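You operate a simulated robot arm through the tools that you are given. There is no shell and no other tool.

You are at the controls of a simulated robot arm. One attempt, no reset.

JOB
Vent the leak rig, take the block out and clamp the yellow valve block in.
Fine: gauge at zero before the rig cover or clamp moves; old block in the tight tray, cover shut again.

The check looks at the end state, three seconds after you hand in, the way a careful person would. Anything else that was tipped, shoved, dropped, spilled or broken makes it a failure. A push-on lid holds only when it is set on centred and level and pressed home; a screw cap is set on level and turned clockwise until tight.

ROBOT AND FRAMES
A 6-joint arm with a two-finger parallel gripper, fixed in place. Base frame: the origin is on the floor under the middle of its stand, x ahead of it, y to its left, z up; the work surface is at about z = 0.865. Lengths are in m, angles in degrees, forces in N, time in s.
With the tool pointing down near the work surface it reaches from about 0.36 to 0.76 m from the base axis. Its first joint turns from -66.0 to 66.0 degrees. Payload 2.45 kg.
The tool frame sits at the grasp point between the pads (the TCP): z along the fingers, y along the line on which they close. The tips reach 0.024 m beyond it. The gripper opens to 0.068 m. The fingers are 0.017 m wide and 0.01 m thick; the gripper's body (0.04 by 0.07 m) begins 0.041 m behind the TCP.
Orientation is told as [roll, pitch, yaw] about the base's x, y, z axes, in that order, counted from this pose: with the fingers straight down and closing along the base's y, the tool's x points along the base's -x, its y along +y and its z along -z.

CONTROLS
- The arm moves only by the tool apply_moves. Its arguments are lists of equal length, an entry for each row: "delta_pos": the shift along the tool's x, y, z in mm, a list of three; "turn": the turn, a rotation vector about the tool's x, y, z in degrees, a list of three. In form: {"delta_pos": [[x, y, z], ...], "turn": [[ax, ay, az], ...]}. A call has 1 to 20 rows; each row shifts and turns the commanded pose from where the row before left it, along the tool's axes as they then stand. "jaw" is the finger opening in mm, from 0 to 68, set as the call begins (left out, the last holds). A row lasts 0.2 s, in which the tool goes at most 0.05 m and 8.6 degrees; a call with a longer step from one row to the next is refused whole, and so is a gripper value outside its range. A pose out of reach is approached as far as the arm can. The call stops where the force on the tool passes 50 N (or 10 N more than at its start, if that is more) or the arm is blocked; 0.2 s more then pass. Each finger travels about 0.108 m/s and halts on what it meets, pressing with about 39 N; the grip force reading is that of the motor and also rises with nothing between the fingers. The clock runs only during rows and for 0.2 s after the last one: add rows that do not move to give the fingers time. It gives the time, the measured TCP pose, the force on the tool (base axes), the opening and the grip force at its end, in the units of the frame above (readings bear some noise), with the torque about the TCP (base axes, N m) and any sound that the robot's microphone picked up, and new pictures: "show" is both (left out), scene, wrist or none.
- Cameras (640 x 400 px; columns grow to the right, rows downward): "scene" is fixed at [0.1718, 0.4232, 1.457]; the picture's right is [-0.67, -0.74, 0.00], its down [-0.48, 0.43, -0.77] and it looks along [0.57, -0.51, -0.64] (base axes); focal length 261 px, centre (320, 200). "wrist" rides on the gripper at [0.084, 0.011, -0.075] in the tool frame; the picture's right is [-0.13, 0.99, 0.00], its down [-0.60, -0.08, -0.79] and it looks along [-0.79, -0.10, 0.61] (tool axes); focal length 251 px, centre (320, 200). There is no depth. A picture from a camera that has moved, and an enlarged one, comes with that camera's place and axes in the base frame and with its lens.
- enlarge(camera, box): a new picture of the part [left, top, right, bottom] of that camera's present view, enlarged. No time passes.
- hand_in(): hands the job in; it is judged then, once.

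Places have to be worked out from the pictures, the camera data and where the tool is seen. Open the gripper and draw the arm clear of the work before you hand the job in, unless the task says otherwise.

The tools are called after "Request:" as name(argument=value, ...) on one line, values as JSON. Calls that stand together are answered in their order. apply_moves: Moves the arm, as the interface text tells. Its arguments: {"type":"object","properties":{"delta_pos":{"type":"array","items":{"type":"array","items":{"type":"number"}}},"turn":{"type":"array","items":{"type":"array","items":{"type":"number"}}},"jaw":{"type":"number"},"show":{"type":"string","enum":["both","scene","wrist","none"]}},"required":["delta_pos","turn"]} The other tools are called the same way: enlarge (camera, box) takes an enlarged picture of a part of a camera's view; hand_in () hands the job in.

At the start:

```text
clock: 0.0
ee_pos: [0.5028, 0.0169, 1.2537]
orientation: [-0.1, 0.0, 0.0]
force: [0.6, 0.7, -0.5]
wrist_torque: [0.01, -0.01, 0.01]
grip_width: 0.0683
finger_force: 0.1
```

scene: 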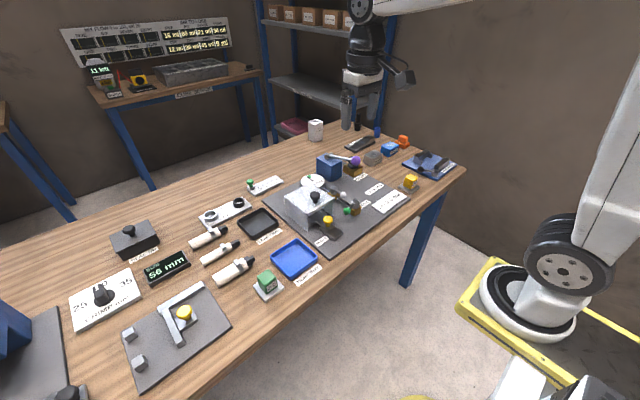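
wrist: 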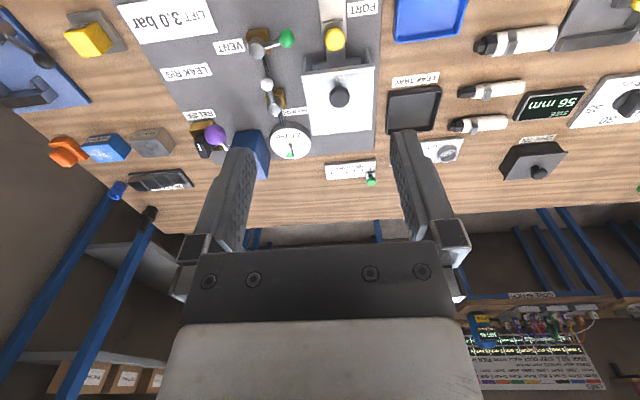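

I'll start by looking closely at the rig and the surroundings in both cameras before moving.

Request:
enlarge(camera="scene", box=[240, 130, 420, 250])

Request:
enlarge(camera="wrist", box=[140, 0, 400, 170])

Request:
enlarge(camera="scene", box=[340, 120, 480, 220])

Request:
enlarge(camera="scene", box=[40, 180, 340, 390])

Request:
enlarge(camera="wrist", box=[0, 0, 220, 200])

Request:
enlarge(camera="wrist", box=[380, 0, 640, 200])

```text
3.33 times, centred on (330, 190) of scene
camera zoom: at [0.1718, 0.4232, 1.457], right [-0.67, -0.74, 0.0], down [-0.48, 0.43, -0.77], along [0.57, -0.51, -0.64], focal length 869 px, centre (287, 233)
```

zoom: 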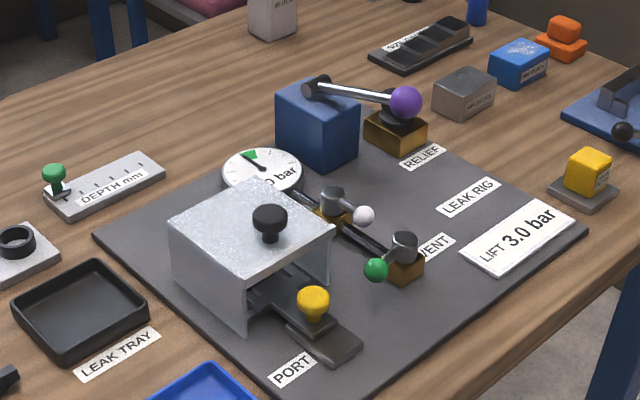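

```text
2.35 times, centred on (270, 85) of wrist
camera zoom: at [0.4181, 0.0272, 1.3302], right [0.13, 0.99, 0.0], down [0.6, -0.08, 0.79], along [0.79, -0.1, -0.61], focal length 592 px, centre (438, 471)
```

zoom: 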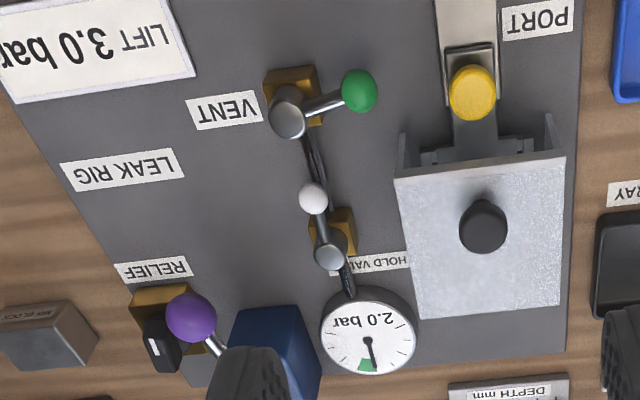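

```text
4.00 times, centred on (410, 170) of scene
camera zoom: at [0.1718, 0.4232, 1.457], right [-0.67, -0.74, 0.0], down [-0.48, 0.43, -0.77], along [0.57, -0.51, -0.64], focal length 1042 px, centre (-40, 320)
```

zoom: 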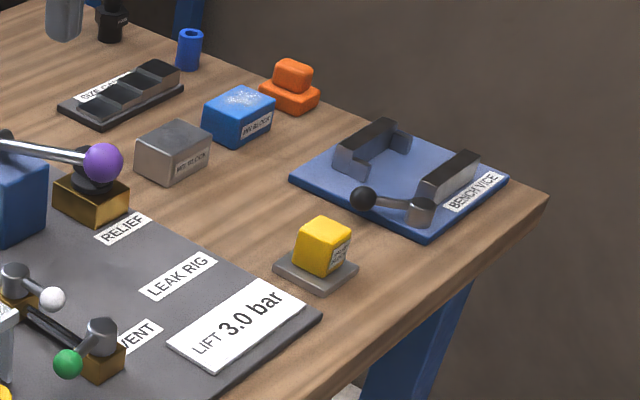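

```text
1.90 times, centred on (190, 285) of scene
camera zoom: at [0.1718, 0.4232, 1.457], right [-0.67, -0.74, 0.0], down [-0.48, 0.43, -0.77], along [0.57, -0.51, -0.64], focal length 496 px, centre (568, 38)
```

zoom: 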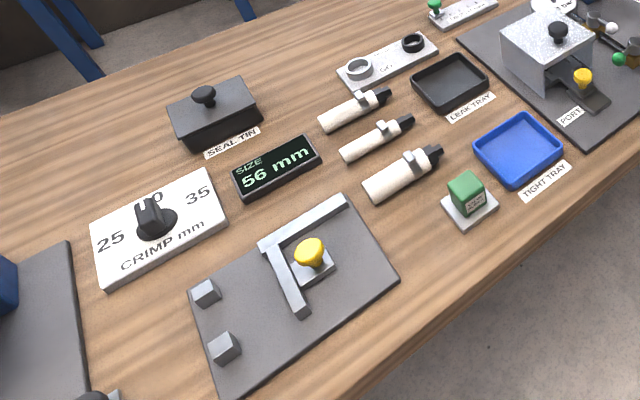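

```text
2.00 times, centred on (110, 100) of wrist
camera zoom: at [0.4181, 0.0272, 1.3302], right [0.13, 0.99, 0.0], down [0.6, -0.08, 0.79], along [0.79, -0.1, -0.61], focal length 503 px, centre (740, 400)
```

zoom: 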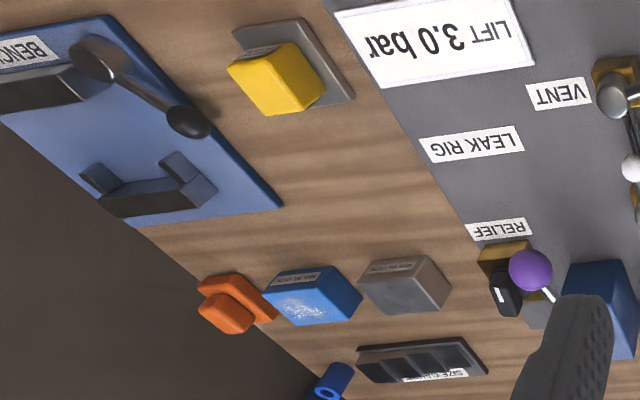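

```text
2.00 times, centred on (510, 100) of wrist
camera zoom: at [0.4181, 0.0272, 1.3302], right [0.13, 0.99, 0.0], down [0.6, -0.08, 0.79], along [0.79, -0.1, -0.61], focal length 503 px, centre (-60, 400)
```

zoom: 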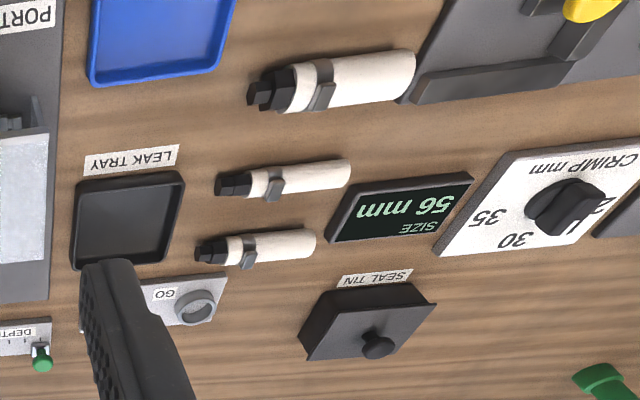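

Request:
enlarge(camera="scene", box=[295, 165, 345, 200])

Request:
enlarge(camera="wrist", box=[180, 60, 340, 170])

Request:
enlarge(camera="scene", box=[285, 170, 365, 245])

Request:
enlarge(camera="wrist", box=[280, 0, 400, 120])

Request:
enlarge(camera="scene", box=[60, 10, 260, 100])

```text
11.43 times, centred on (320, 182) of scene
camera zoom: at [0.1718, 0.4232, 1.457], right [-0.67, -0.74, 0.0], down [-0.48, 0.43, -0.77], along [0.57, -0.51, -0.64], focal length 2978 px, centre (320, 400)
```

zoom: 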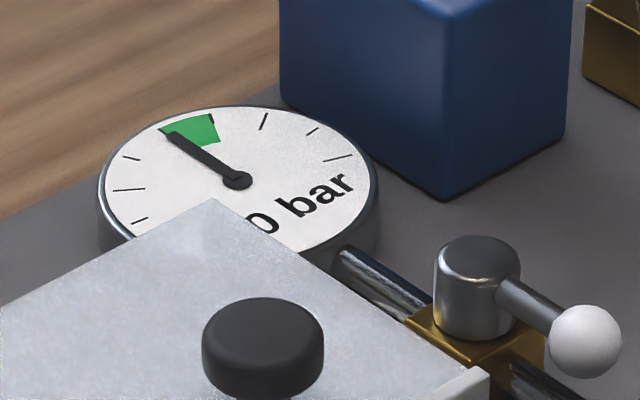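

```text
3.64 times, centred on (260, 115) of wrist
camera zoom: at [0.4181, 0.0272, 1.3302], right [0.13, 0.99, 0.0], down [0.6, -0.08, 0.79], along [0.79, -0.1, -0.61], focal length 914 px, centre (538, 509)
```

zoom: 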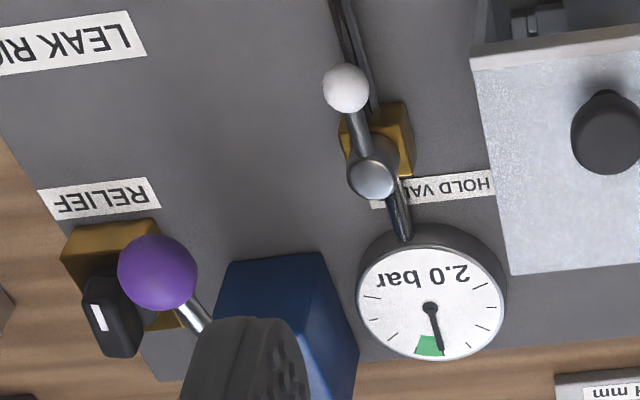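

```text
5.33 times, centred on (325, 208) of scene
camera zoom: at [0.1718, 0.4232, 1.457], right [-0.67, -0.74, 0.0], down [-0.48, 0.43, -0.77], along [0.57, -0.51, -0.64], focal length 1390 px, centre (293, 160)
```

zoom: 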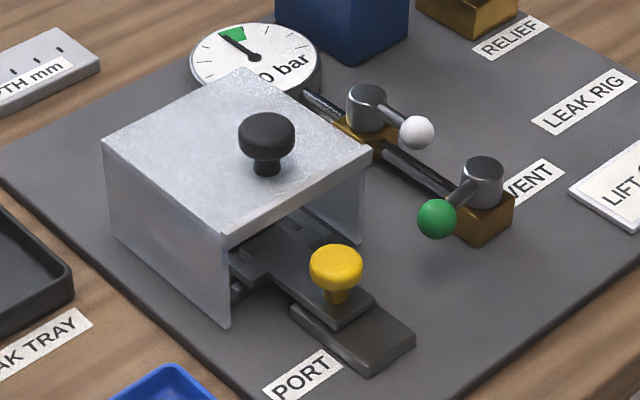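

```text
3.33 times, centred on (340, 60) of wrist
camera zoom: at [0.4181, 0.0272, 1.3302], right [0.13, 0.99, 0.0], down [0.6, -0.08, 0.79], along [0.79, -0.1, -0.61], focal length 838 px, centre (253, 667)
```

zoom: 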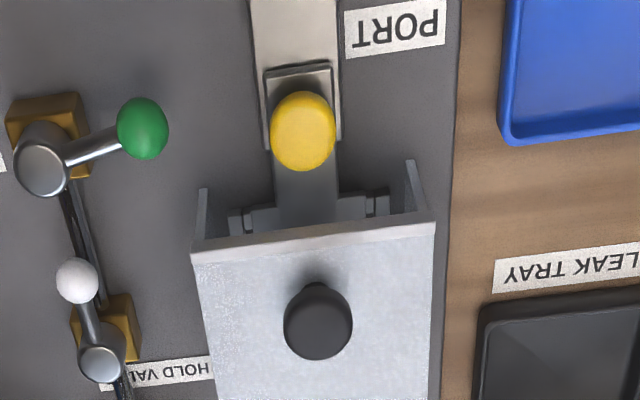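

```text
3.20 times, centred on (160, 55) of scene
camera zoom: at [0.1718, 0.4232, 1.457], right [-0.67, -0.74, 0.0], down [-0.48, 0.43, -0.77], along [0.57, -0.51, -0.64], focal length 834 px, centre (832, 664)
```

zoom: 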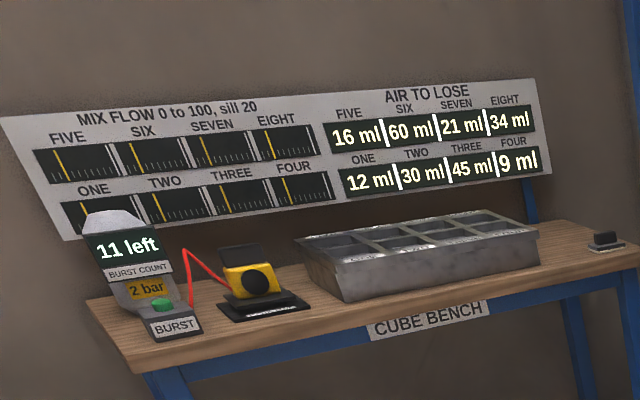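

The vent lever (green ball) sits crosswise, the hold valve (white ball) is in line with its pipe, and the gauge shows pressure. I'll lower the wrist in front of the rig to inspect the cover, clamp and valves more closely.

Request:
apply_moves(delta_pos=[[8, 0, 35], [8, 0, 35], [8, 0, 35], [8, 0, 35], [8, 0, 35], [5, 0, 25]], turn=[[0, 0, 0], [0, 0, 0], [0, 0, 0], [0, 0, 0], [0, 0, 0], [0, 0, 0]], jaw=68)

```text
clock: 1.4
ee_pos: [0.459, 0.0179, 1.0526]
orientation: [-0.1, 0.1, 0.0]
force: [0.6, -0.1, 0.2]
wrist_torque: [0.02, 0.0, 0.01]
grip_width: 0.068
finger_force: 0.1
camera wrist: at [0.3749, 0.0286, 1.1286], right [0.13, 0.99, 0.0], down [0.6, -0.08, 0.79], along [0.79, -0.1, -0.61], focal length 251 px, centre (320, 200)
```

scene: 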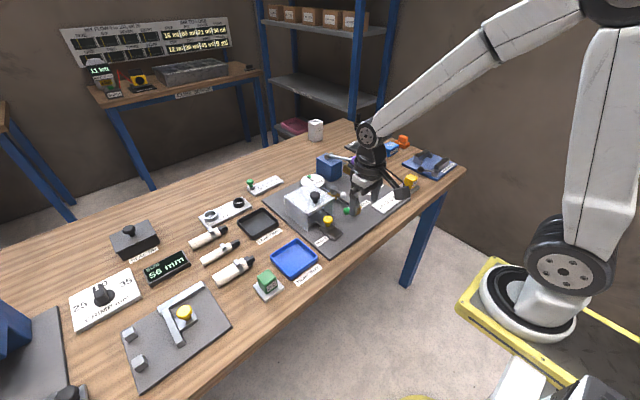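
wrist: 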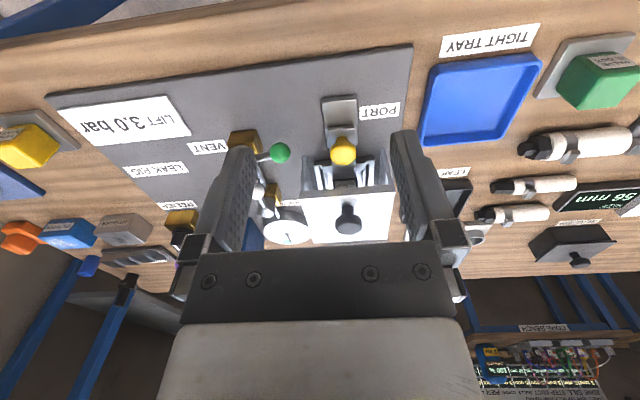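

The cover interior is becoming visible from the front. I'll enlarge that area and the labels.

Request:
enlarge(camera="wrist", box=[280, 80, 410, 250])

Request:
enlarge(camera="wrist", box=[400, 0, 640, 150])

Request:
enlarge(camera="wrist", box=[0, 60, 240, 260])

```text
2.35 times, centred on (345, 165) of wrist
camera zoom: at [0.3749, 0.0286, 1.1286], right [0.13, 0.99, 0.0], down [0.6, -0.08, 0.79], along [0.79, -0.1, -0.61], focal length 592 px, centre (261, 282)
```

zoom: 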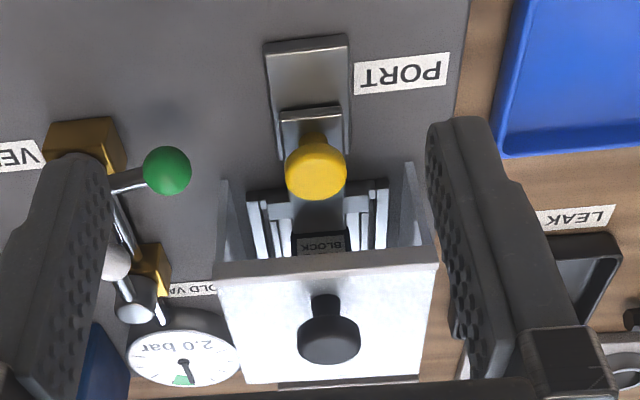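

```text
2.67 times, centred on (520, 75) of wrist
camera zoom: at [0.3749, 0.0286, 1.1286], right [0.13, 0.99, 0.0], down [0.6, -0.08, 0.79], along [0.79, -0.1, -0.61], focal length 670 px, centre (-213, 533)
```

zoom: 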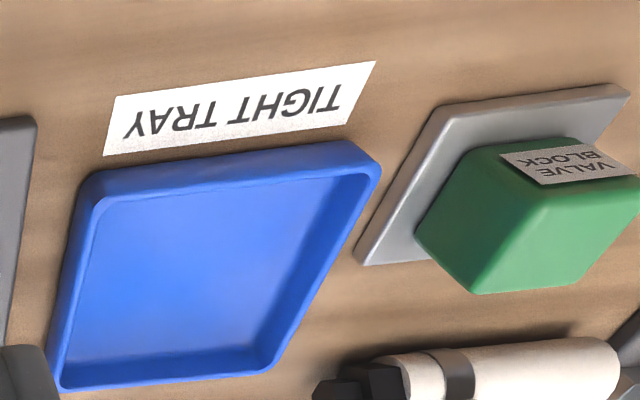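

```text
2.00 times, centred on (120, 160) of wrist
camera zoom: at [0.3749, 0.0286, 1.1286], right [0.13, 0.99, 0.0], down [0.6, -0.08, 0.79], along [0.79, -0.1, -0.61], focal length 503 px, centre (720, 280)
```

zoom: 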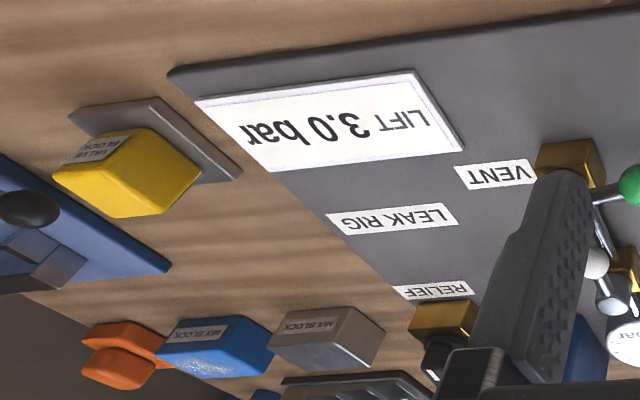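

Request:
apply_moves(delta_pos=[[-7, 4, 22], [-7, 4, 22], [-7, 4, 22], [0, 0, 0], [0, 0, 0], [0, 0, 0]], turn=[[0, 0, 0], [0, 0, 0], [0, 0, 0], [0, -7, 0], [0, -7, 0], [0, -7, 0]])

```text
clock: 2.8
ee_pos: [0.4795, 0.0287, 0.9881]
orientation: [0.1, -21.3, 0.1]
force: [-0.2, 0.6, -0.3]
wrist_torque: [0.0, 0.02, -0.01]
grip_width: 0.068
finger_force: 0.0
camera wrist: at [0.3726, 0.0389, 1.0287], right [0.12, 0.99, 0.05], down [0.28, -0.08, 0.96], along [0.95, -0.1, -0.28], focal length 251 px, centre (320, 200)
```

scene: 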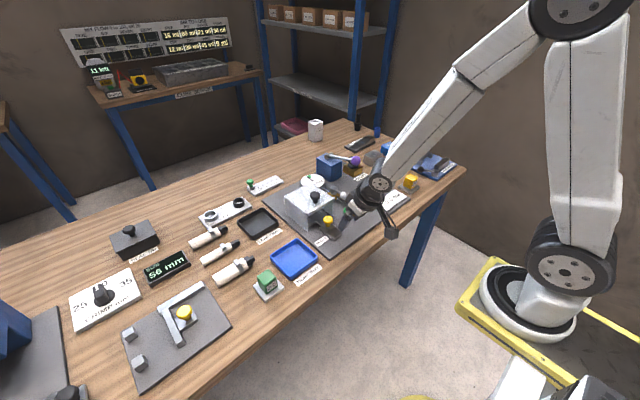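
wrist: 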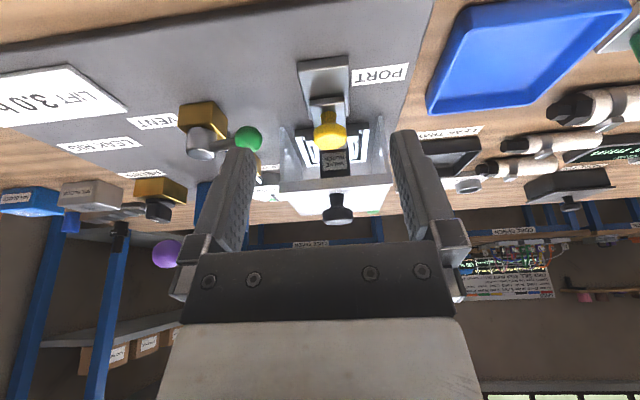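

Request:
enlarge(camera="wrist", box=[260, 40, 410, 230])

Request:
enlarge(camera="wrist", box=[290, 90, 380, 190])

Request:
enlarge(camera="wrist", box=[90, 80, 280, 220])

```text
2.11 times, centred on (335, 135) of wrist
camera zoom: at [0.3726, 0.0389, 1.0287], right [0.12, 0.99, 0.05], down [0.28, -0.08, 0.96], along [0.95, -0.1, -0.28], focal length 529 px, centre (288, 337)
```

zoom: 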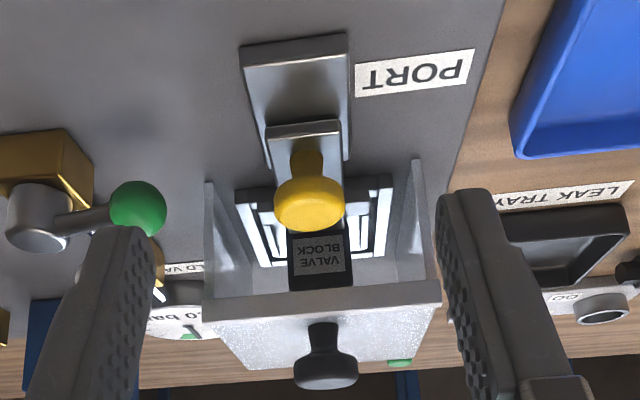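

```text
4.00 times, centred on (335, 140) of wrist
camera zoom: at [0.3726, 0.0389, 1.0287], right [0.12, 0.99, 0.05], down [0.28, -0.08, 0.96], along [0.95, -0.1, -0.28], focal length 1006 px, centre (260, 440)
```

zoom: 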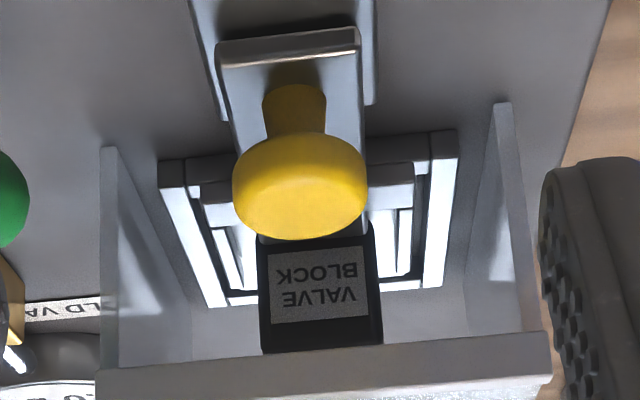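

```text
2.86 times, centred on (185, 150) of wrist
camera zoom: at [0.3726, 0.0389, 1.0287], right [0.12, 0.99, 0.05], down [0.28, -0.08, 0.96], along [0.95, -0.1, -0.28], focal length 718 px, centre (706, 343)
```

zoom: 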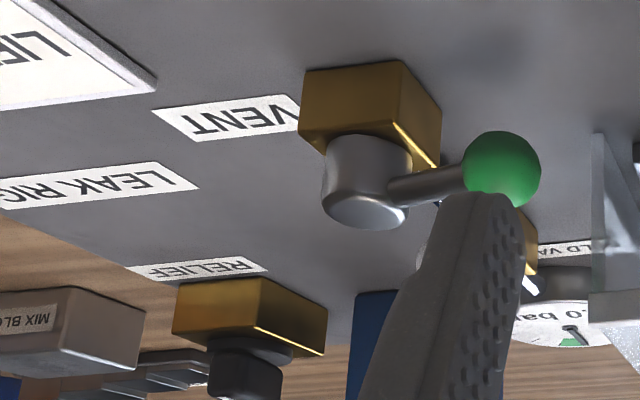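

The block in the nest is a dark "VALVE BLOCK", with the yellow-knobbed clamp slide pressing it from the front; the vent lever's ball is at about (0.561, -0.042, 0.911), with its hub at (0.567, -0.088). I'll level the tool, close the fingers and go above a spot just on the far side of the green ball so I can sweep it toward the robot.

Request:
apply_moves(delta_pos=[[0, 0, 0], [0, 0, 0], [0, 0, 0], [0, 0, -30], [-28, -18, 0], [-28, -18, 0], [-28, -18, 0], [-27, -18, 0], [0, 0, 0]], turn=[[0, 7.1, 0], [0, 7.1, 0], [0, 7.1, 0], [0, 0, 0], [0, 0, 0], [0, 0, 0], [0, 0, 0], [0, 0, 0], [0, 0, 0]], jaw=0)

```text
clock: 4.8
ee_pos: [0.59, -0.0445, 1.019]
orientation: [0.0, 0.3, 0.0]
force: [0.1, 0.8, -0.1]
wrist_torque: [0.0, 0.01, -0.01]
grip_width: 0.0001
finger_force: 23.7
camera wrist: at [0.5062, -0.034, 1.0937], right [0.13, 0.99, 0.0], down [0.61, -0.08, 0.79], along [0.78, -0.1, -0.61], focal length 251 px, centre (320, 200)
```

scene: 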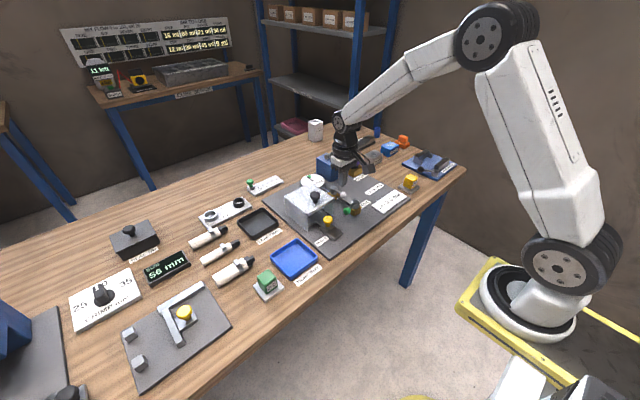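
wrist: 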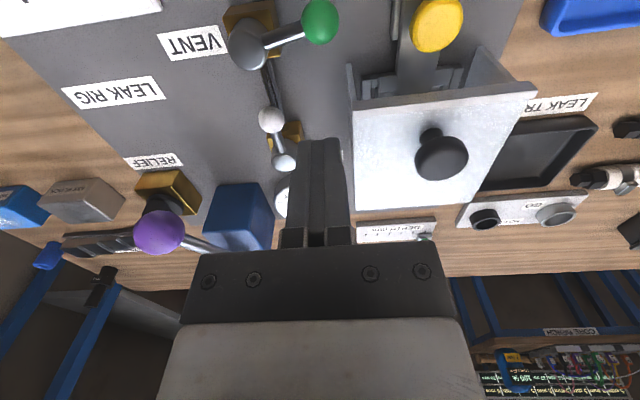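

Fingers are closed at (0.590, -0.0445); the green ball reads (0.560, -0.041) and the cover's near corner is about (0.60, -0.024), so there is clearance to come straight down behind the ball.

Request:
apply_moves(delta_pos=[[0, 0, 30], [0, 0, 30], [0, 0, 20], [0, 0, 14]], turn=[[0, 0, 0], [0, 0, 0], [0, 0, 0], [0, 0, 0]], jaw=0)

```text
clock: 5.8
ee_pos: [0.5902, -0.0418, 0.9232]
orientation: [0.0, 0.1, 0.0]
force: [-0.5, 0.9, -0.8]
wrist_torque: [0.02, 0.01, -0.03]
grip_width: 0.0
finger_force: 23.7
camera wrist: at [0.5056, -0.0319, 1.0001], right [0.13, 0.99, 0.0], down [0.61, -0.08, 0.79], along [0.78, -0.1, -0.61], focal length 251 px, centre (320, 200)
```

scene: 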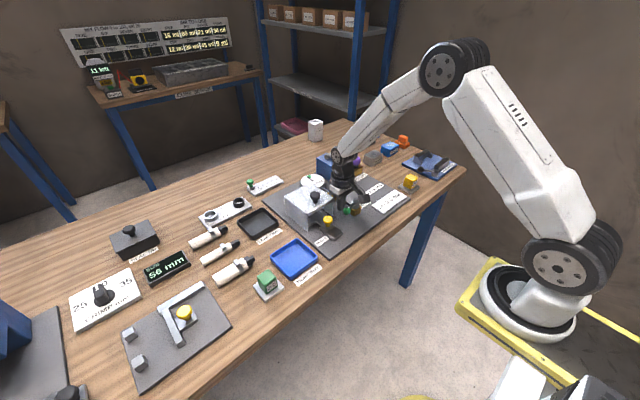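
wrist: 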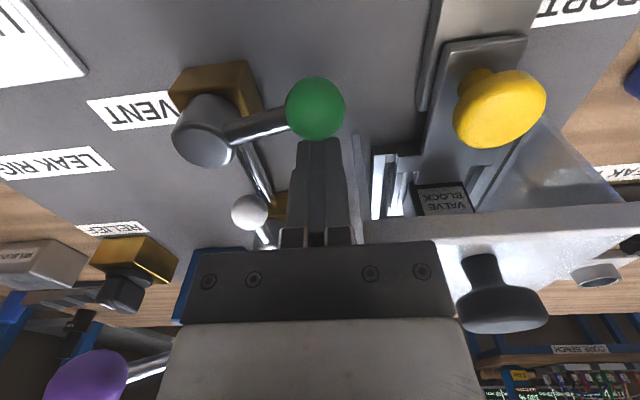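

The fingers are just behind the green ball with no contact. I'll sweep the lever along its arc toward the robot, first part only, then check force and gauge.

Request:
apply_moves(delta_pos=[[8.6, 2.6, 0], [11.2, 2, 0], [13.2, -0.8, 0], [12.5, -4.3, 0]], turn=[[0, 0, 0], [0, 0, 0], [0, 0, 0], [0, 0, 0]])

```text
clock: 6.8
ee_pos: [0.5441, -0.0452, 0.9237]
orientation: [0.0, 0.3, 0.2]
force: [1.0, -0.1, 0.1]
wrist_torque: [0.0, -0.01, 0.01]
grip_width: 0.0002
finger_force: 23.3
camera wrist: at [0.4602, -0.0332, 1.0006], right [0.13, 0.99, 0.0], down [0.61, -0.08, 0.79], along [0.78, -0.1, -0.61], focal length 251 px, centre (320, 200)
```

scene: 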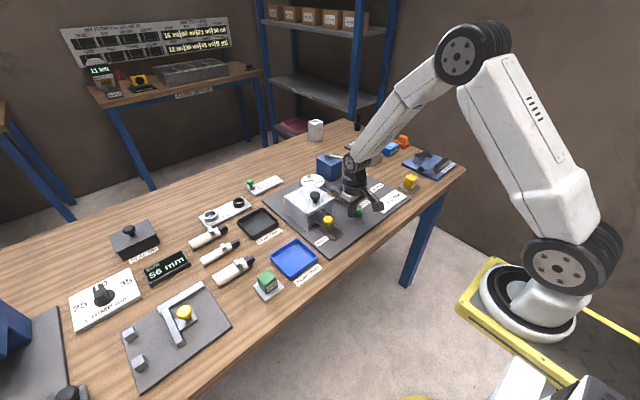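
wrist: 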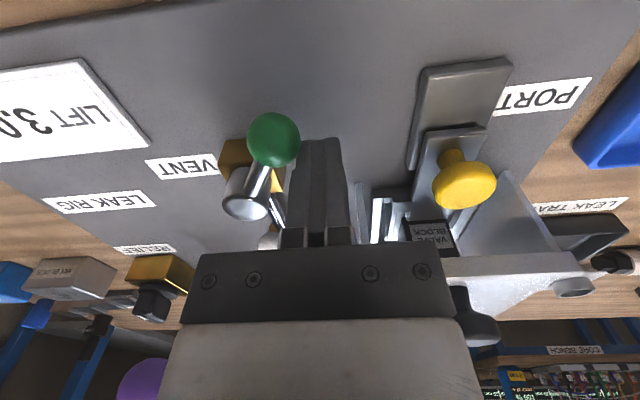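

Request:
apply_moves(delta_pos=[[11.1, -5, 0], [8.7, -9.5, 0], [4.3, -8.5, 0], [0, 0, 0]], turn=[[0, 0, 0], [0, 0, 0], [0, 0, 0], [0, 0, 0]])

Request:
enlarge(camera="scene", box=[285, 165, 385, 235])

```text
clock: 7.8
ee_pos: [0.5194, -0.0666, 0.9224]
orientation: [0.0, 0.3, 0.0]
force: [-0.6, -1.2, -0.3]
wrist_torque: [0.02, -0.03, -0.01]
grip_width: 0.0002
finger_force: 24.0
camera wrist: at [0.4346, -0.057, 1.0007], right [0.13, 0.99, 0.0], down [0.61, -0.08, 0.79], along [0.78, -0.1, -0.61], focal length 251 px, centre (320, 200)
```

scene: 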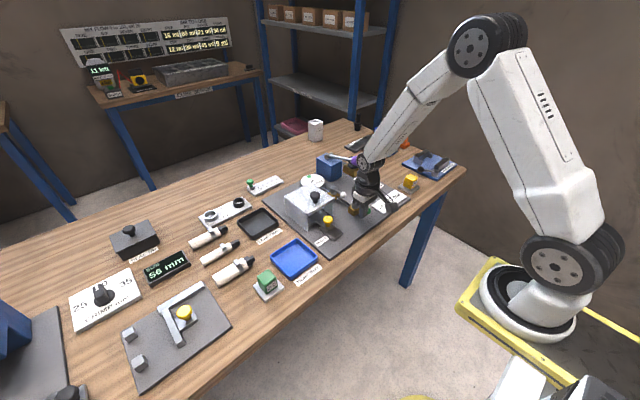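
wrist: 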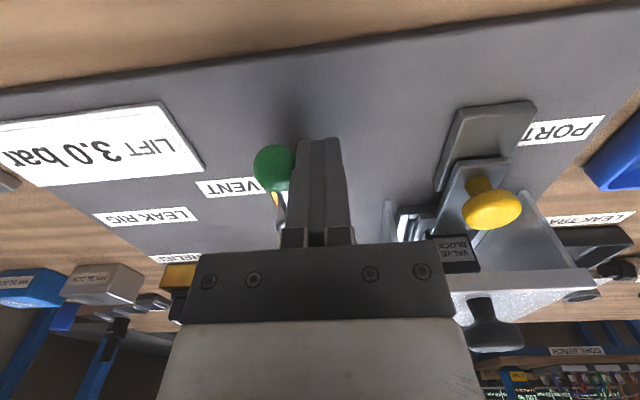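

```text
5.71 times, centred on (335, 200) of scene
camera zoom: at [0.1718, 0.4232, 1.457], right [-0.67, -0.74, 0.0], down [-0.48, 0.43, -0.77], along [0.57, -0.51, -0.64], focal length 1489 px, centre (234, 200)
```

zoom: 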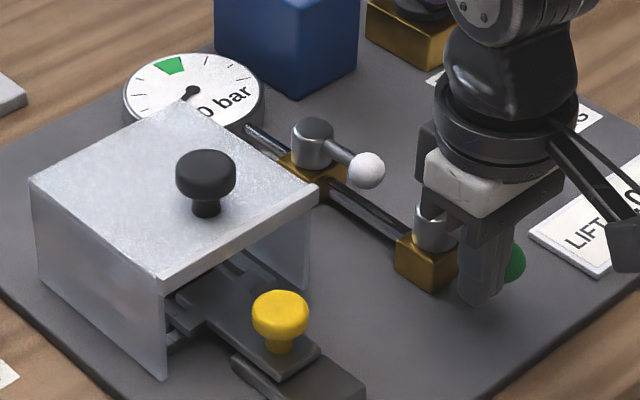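

Request:
enlarge(camera="scene", box=[297, 168, 337, 193])

```text
16.00 times, centred on (317, 180) of scene
camera zoom: at [0.1718, 0.4232, 1.457], right [-0.67, -0.74, 0.0], down [-0.48, 0.43, -0.77], along [0.57, -0.51, -0.64], focal length 4169 px, centre (368, 512)
```

zoom: 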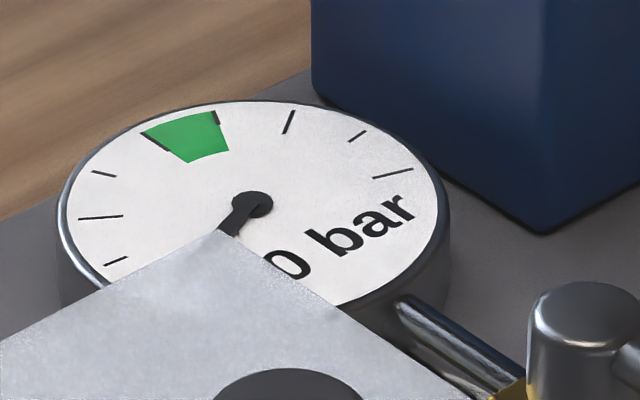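

The gauge needle has fallen from 2.0 bar well down to the lower left; it may still be dropping. I'll back off slightly from the ball and wait for it to settle.

Request:
apply_moves(delta_pos=[[0, 10, 0], [0, 0, -40], [0, 0, -40], [0, 0, 0], [0, 0, 0], [0, 0, 0]], turn=[[0, 0, 0], [0, 0, 0], [0, 0, 0], [0, 0, 0], [0, 0, 0], [0, 0, 0]])

Request:
enlarge(camera="scene", box=[297, 168, 337, 193])

Request:
enlarge(camera="wrist", box=[160, 80, 480, 280])

```text
clock: 9.2
ee_pos: [0.5203, -0.0569, 1.0068]
orientation: [0.0, 0.3, 0.0]
force: [0.1, -0.4, 0.0]
wrist_torque: [0.03, 0.0, -0.01]
grip_width: 0.0
finger_force: 23.7
camera wrist: at [0.4356, -0.0464, 1.0832], right [0.13, 0.99, 0.0], down [0.61, -0.08, 0.79], along [0.78, -0.1, -0.61], focal length 251 px, centre (320, 200)
```

scene: 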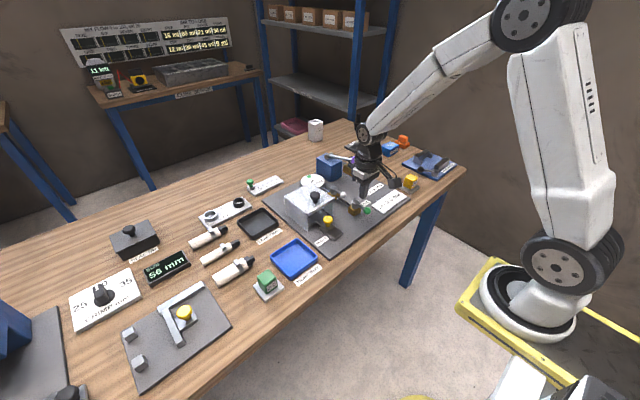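
wrist: 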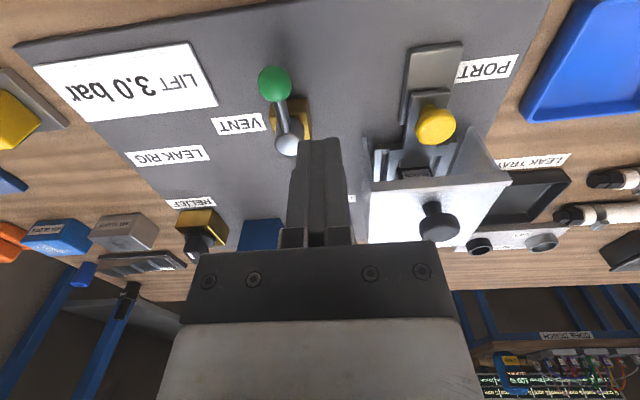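

```text
16.00 times, centred on (317, 180) of scene
camera zoom: at [0.1718, 0.4232, 1.457], right [-0.67, -0.74, 0.0], down [-0.48, 0.43, -0.77], along [0.57, -0.51, -0.64], focal length 4169 px, centre (368, 512)
```

zoom: 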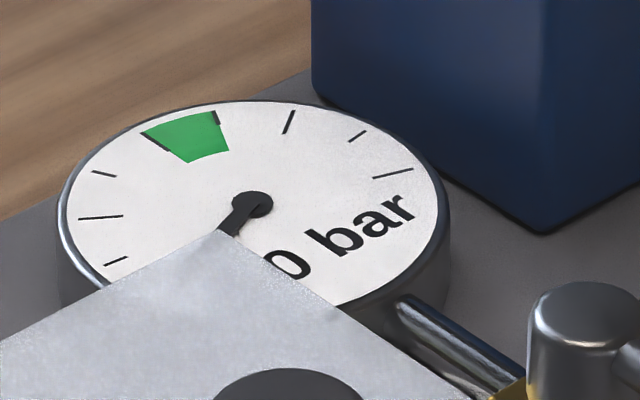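

```text
2.00 times, centred on (320, 180) of wrist
camera zoom: at [0.4356, -0.0464, 1.0832], right [0.13, 0.99, 0.0], down [0.61, -0.08, 0.79], along [0.78, -0.1, -0.61], focal length 503 px, centre (320, 240)
```

zoom: 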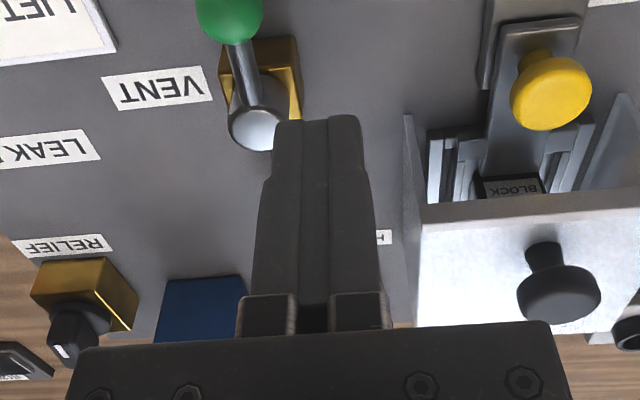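

The lever now points along the pipe toward the robot and the needle has stopped moving. I need an unobstructed look at the needle to confirm it reads zero, so I'll raise the wrist and move left.

Request:
apply_moves(delta_pos=[[0, 0, -40], [0, 0, -40], [-10, 34, -8], [-10, 34, -8], [-10, 34, -8], [-10, 34, -8]], turn=[[0, 0, 0], [0, 0, 0], [0, 0, 0], [0, 0, 0], [0, 0, 0], [0, 0, 0]], show="wrist")

Request:
enlarge(camera="wrist", box=[180, 120, 280, 200])

```text
clock: 10.6
ee_pos: [0.5584, 0.0799, 1.1158]
orientation: [0.0, 0.3, 0.0]
force: [-0.8, 0.0, 0.8]
wrist_torque: [0.0, 0.0, -0.04]
grip_width: 0.0
finger_force: 23.5
camera wrist: at [0.4741, 0.0899, 1.1931], right [0.13, 0.99, 0.0], down [0.61, -0.08, 0.79], along [0.78, -0.1, -0.61], focal length 251 px, centre (320, 200)
```

wrist: 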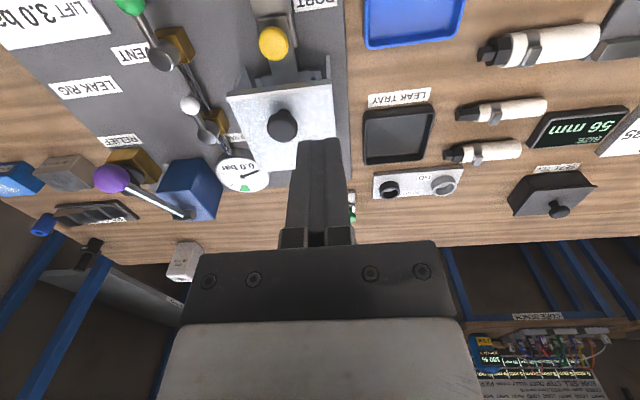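

```text
5.00 times, centred on (230, 160) of wrist
camera zoom: at [0.4741, 0.0899, 1.1931], right [0.13, 0.99, 0.0], down [0.61, -0.08, 0.79], along [0.78, -0.1, -0.61], focal length 1257 px, centre (770, 400)
```

zoom: 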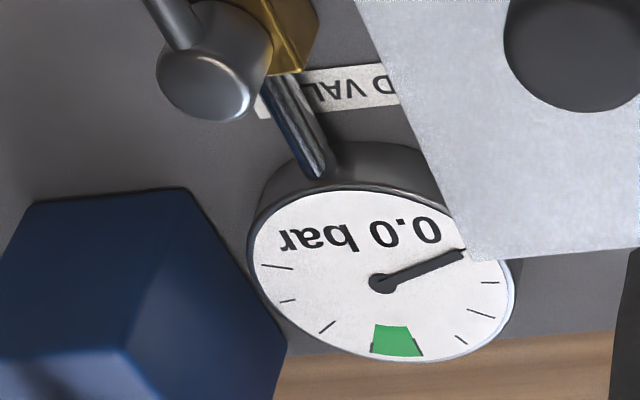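

The gauge display now reads 0.0 bar, so the rig is vented. Next I need to understand how the cover opens; I'll enlarge the cover and move aside to see its back edge.

Request:
apply_moves(delta_pos=[[-40, 0, -20], [-40, 10, -10], [-20, 10, 0]], turn=[[0, 7, 0], [0, 7, 0], [0, 7, 0]], show="wrist")

Request:
enlarge(camera="wrist", box=[160, 40, 340, 180])

Request:
enlarge(camera="scene", box=[275, 170, 345, 235])

```text
clock: 11.4
ee_pos: [0.6592, 0.0976, 1.1348]
orientation: [0.0, 21.4, 0.0]
force: [0.2, 0.4, 0.6]
wrist_torque: [-0.01, 0.04, 0.02]
grip_width: 0.0
finger_force: 23.7
camera wrist: at [0.6087, 0.1084, 1.237], right [0.12, 0.99, -0.05], down [0.85, -0.08, 0.52], along [0.51, -0.1, -0.85], focal length 251 px, centre (320, 200)
```

wrist: 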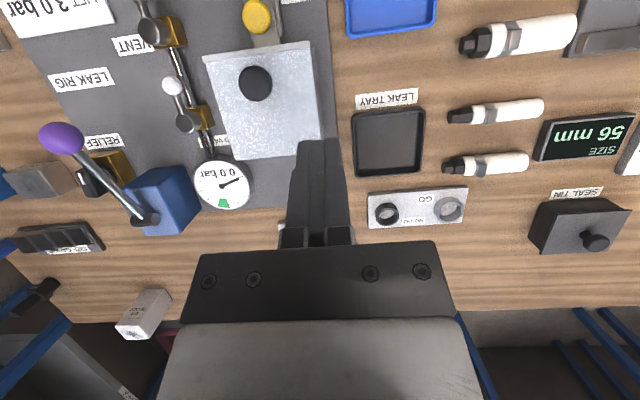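

```text
2.86 times, centred on (250, 110) of wrist
camera zoom: at [0.6087, 0.1084, 1.237], right [0.12, 0.99, -0.05], down [0.85, -0.08, 0.52], along [0.51, -0.1, -0.85], focal length 718 px, centre (520, 457)
```

zoom: 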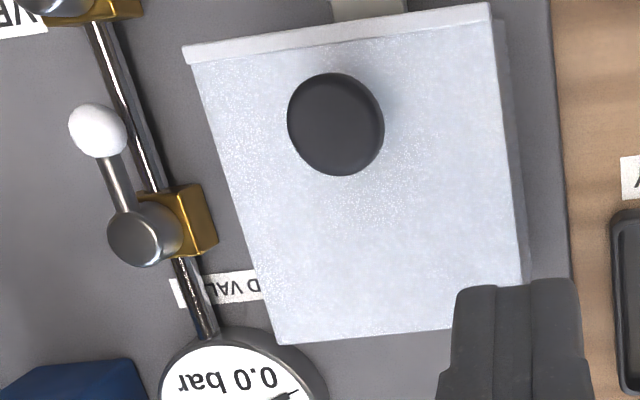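

```text
6.15 times, centred on (310, 202) of scene
camera zoom: at [0.1718, 0.4232, 1.4569], right [-0.67, -0.74, 0.0], down [-0.48, 0.43, -0.77], along [0.57, -0.51, -0.64], focal length 1604 px, centre (382, 185)
```

zoom: 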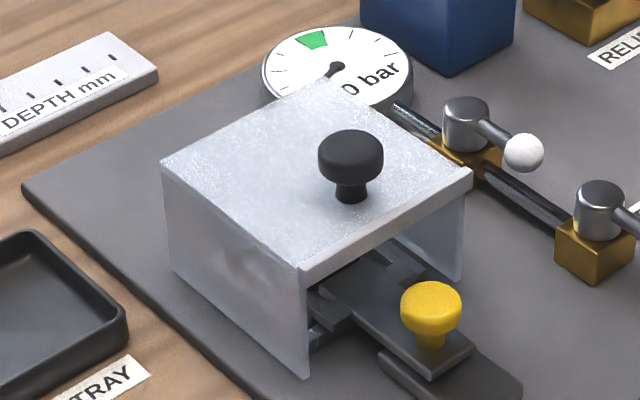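

The display reads 0.0 bar, so the cover may move. The knob (cap about 31 mm wide, top at z about 0.974) sits at (0.630, 0.029), toward the cover's front edge, which suggests a hinge at the back. I'll level the tool and hover over the knob with the jaws open.

Request:
apply_moves(delta_pos=[[0, 0, 0], [0, 0, 0], [0, 0, 0], [10, -23, 30], [10, -23, 30], [10, -22.6, 30], [0, 0, 0]], turn=[[0, -7.1, 0], [0, -7.1, 0], [0, -7.1, 0], [0, 0, 0], [0, 0, 0], [0, 0, 0], [0, 0, 0]], jaw=52)

Request:
enlarge(camera="wrist", box=[220, 40, 420, 200])

```text
clock: 13.0
ee_pos: [0.6312, 0.0309, 1.0453]
orientation: [0.0, 0.0, 0.1]
force: [-0.5, -0.2, 0.7]
wrist_torque: [0.02, 0.01, 0.02]
grip_width: 0.0524
finger_force: 0.1
camera wrist: at [0.546, 0.0409, 1.1215], right [0.13, 0.99, 0.0], down [0.6, -0.08, 0.79], along [0.79, -0.1, -0.61], focal length 251 px, centre (320, 200)
```

scene: 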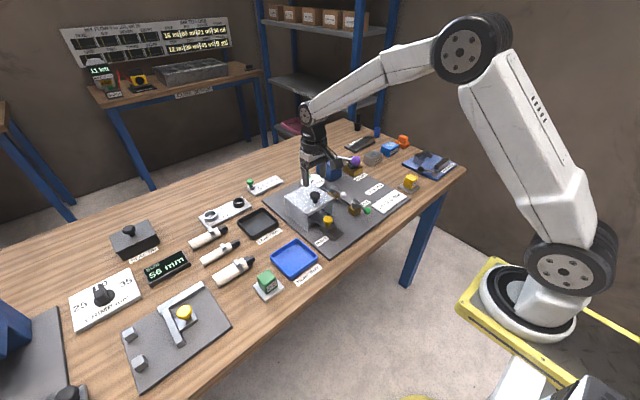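
wrist: 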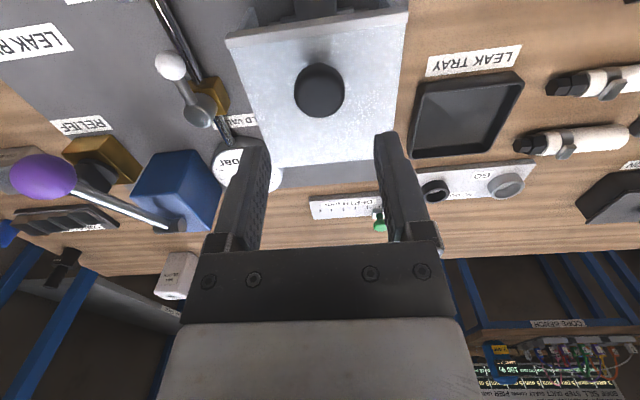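

```text
2.50 times, centred on (320, 120) of wrist
camera zoom: at [0.546, 0.0409, 1.1215], right [0.13, 0.99, 0.0], down [0.6, -0.08, 0.79], along [0.79, -0.1, -0.61], focal length 629 px, centre (320, 400)
```

zoom: 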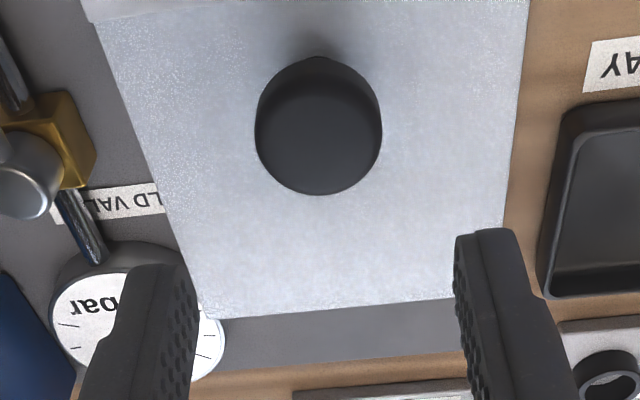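

Knob triangulates to (0.629, 0.030). I'll descend around the cap to TCP z ≈ 0.971 and then close on it.

Request:
apply_moves(delta_pos=[[2, -1, 25], [0, 0, 25], [0, 0, 15], [0, 0, 9]], turn=[[0, 0, 0], [0, 0, 0], [0, 0, 0], [0, 0, 0]], jaw=52)

Request:
enlarge(camera="scene", box=[275, 160, 345, 225])

```text
clock: 14.0
ee_pos: [0.6298, 0.0286, 0.9712]
orientation: [0.0, 0.1, 0.0]
force: [0.6, -0.4, 1.5]
wrist_torque: [-0.04, 0.01, 0.01]
grip_width: 0.0522
finger_force: 0.1
camera wrist: at [0.5457, 0.0388, 1.0474], right [0.13, 0.99, 0.0], down [0.6, -0.08, 0.79], along [0.79, -0.1, -0.61], focal length 251 px, centre (320, 200)
```

scene: 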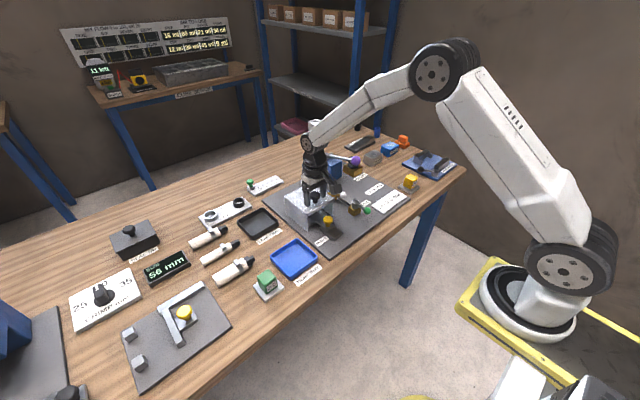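
wrist: 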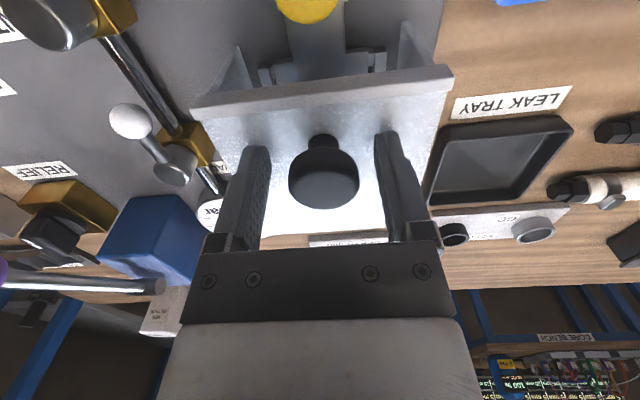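

```text
6.15 times, centred on (310, 192) of scene
camera zoom: at [0.1717, 0.4232, 1.457], right [-0.67, -0.74, 0.0], down [-0.48, 0.43, -0.77], along [0.57, -0.51, -0.64], focal length 1604 px, centre (382, 246)
```

zoom: 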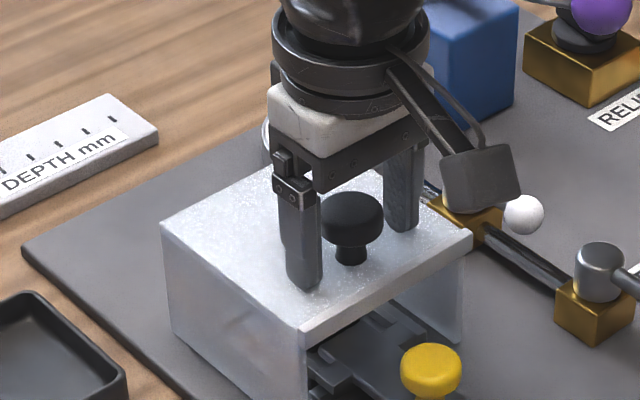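

The cap is centred between the fingers. I'll close on it.

Request:
apply_moves(delta_pos=[[0, 0, 0], [0, 0, 0], [0, 0, 0]], turn=[[0, 0, 0], [0, 0, 0], [0, 0, 0]], jaw=20, show="none")

```text
clock: 14.8
ee_pos: [0.6294, 0.0305, 0.9711]
orientation: [0.1, 0.0, 0.0]
force: [0.4, 15.1, -0.8]
wrist_torque: [0.12, -0.1, 0.01]
grip_width: 0.031
finger_force: 44.3
```

Gripped at 31 mm, with a 15 N sideways load, so I'll ease +y by 1 mm to relax it, then lift just a few millimetres to learn how the cover moves.

Request:
apply_moves(delta_pos=[[0, 1, 0], [0, 0, -3], [0, 0, -3]], turn=[[0, 0, 0], [0, 0, 0], [0, 0, 0]])

Request:
enlarge(camera="scene", box=[275, 160, 345, 225])

```text
clock: 15.7
ee_pos: [0.6296, 0.0287, 0.9722]
orientation: [0.0, 0.1, 0.1]
force: [11.1, 2.1, -12.2]
wrist_torque: [0.1, -0.44, -0.05]
grip_width: 0.0311
finger_force: 44.5
stopped in row 3: the force on the tool passed its limit at 52 N (the readings are from after the stop); the commanded pose is now the measured one
camera wrist: at [0.5448, 0.0406, 1.0491], right [0.13, 0.99, 0.0], down [0.61, -0.08, 0.79], along [0.79, -0.1, -0.61], focal length 251 px, centre (320, 200)
```

scene: 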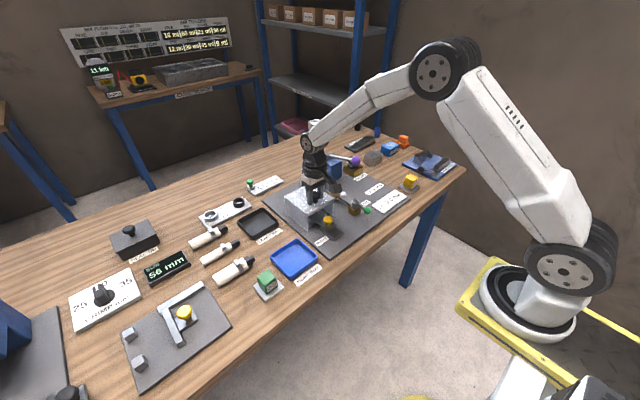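
wrist: 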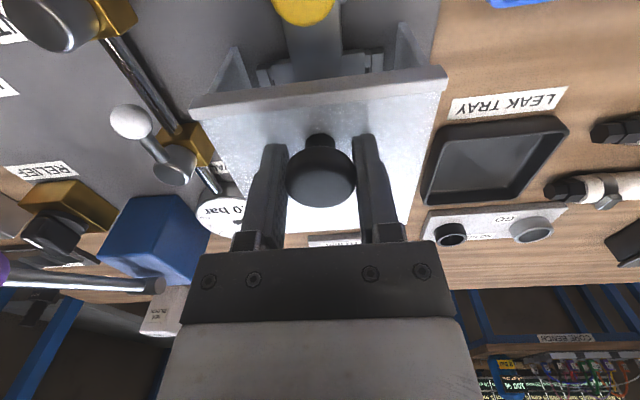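

```text
6.15 times, centred on (310, 192) of scene
camera zoom: at [0.1723, 0.4233, 1.4569], right [-0.67, -0.74, 0.0], down [-0.48, 0.43, -0.77], along [0.57, -0.51, -0.64], focal length 1604 px, centre (382, 246)
```

zoom: 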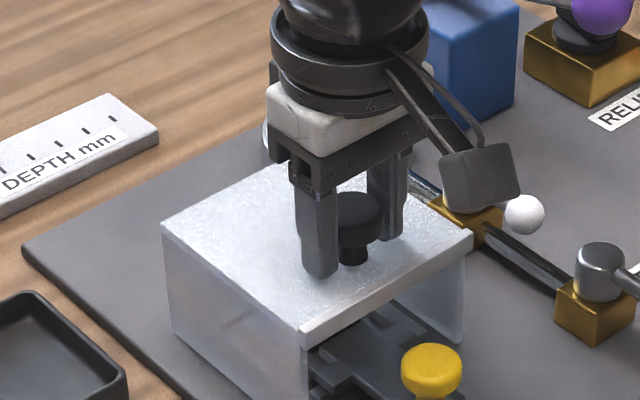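

A straight lift was resisted, and the residual force (+11, −12 N) points down and back along the line from the knob to about (0.713, 0.875). That fits a cover hinged at its lower back edge, so I'll try a small move along the matching arc (up and away) and watch the force.

Request:
apply_moves(delta_pos=[[-3, 0, -2.5], [-3, 0, -2.5]], turn=[[0, 0, 0], [0, 0, 0]])

Request:
enlarge(camera="scene", box=[275, 160, 345, 225])

```text
clock: 16.3
ee_pos: [0.632, 0.0298, 0.973]
orientation: [-0.1, 1.1, 0.1]
force: [-0.7, 2.7, -44.2]
wrist_torque: [-0.04, -0.67, 0.1]
grip_width: 0.0314
finger_force: 44.5
camera wrist: at [0.548, 0.0407, 1.0506], right [0.13, 0.99, 0.0], down [0.62, -0.08, 0.78], along [0.77, -0.1, -0.62], focal length 251 px, centre (320, 200)
```

scene: 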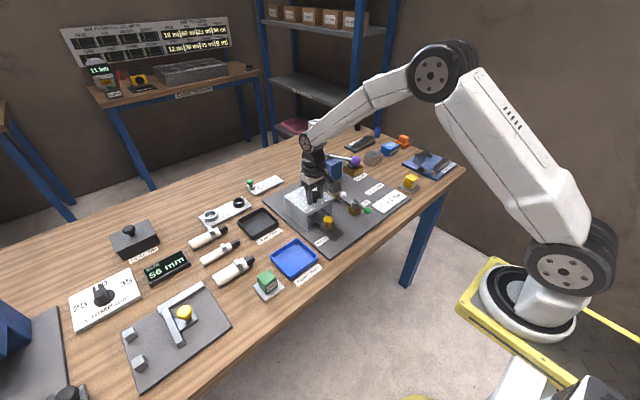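
wrist: 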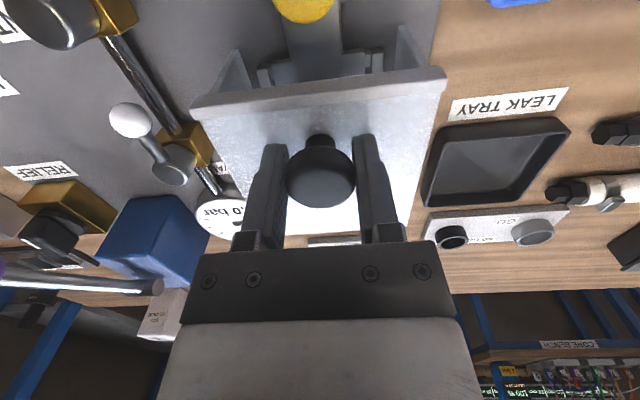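

```text
6.15 times, centred on (310, 192) of scene
camera zoom: at [0.1726, 0.4234, 1.4568], right [-0.67, -0.74, 0.0], down [-0.48, 0.43, -0.77], along [0.57, -0.51, -0.64], focal length 1604 px, centre (382, 246)
```

zoom: 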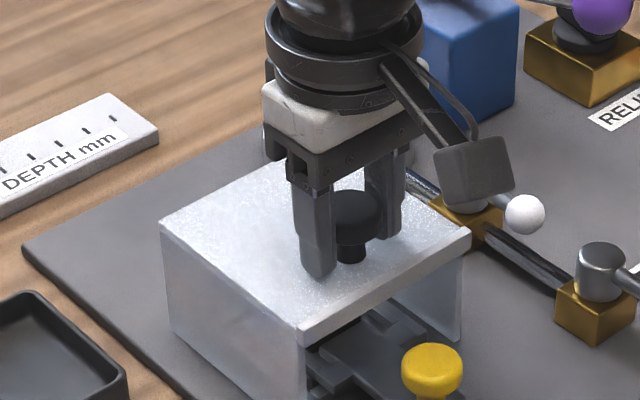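

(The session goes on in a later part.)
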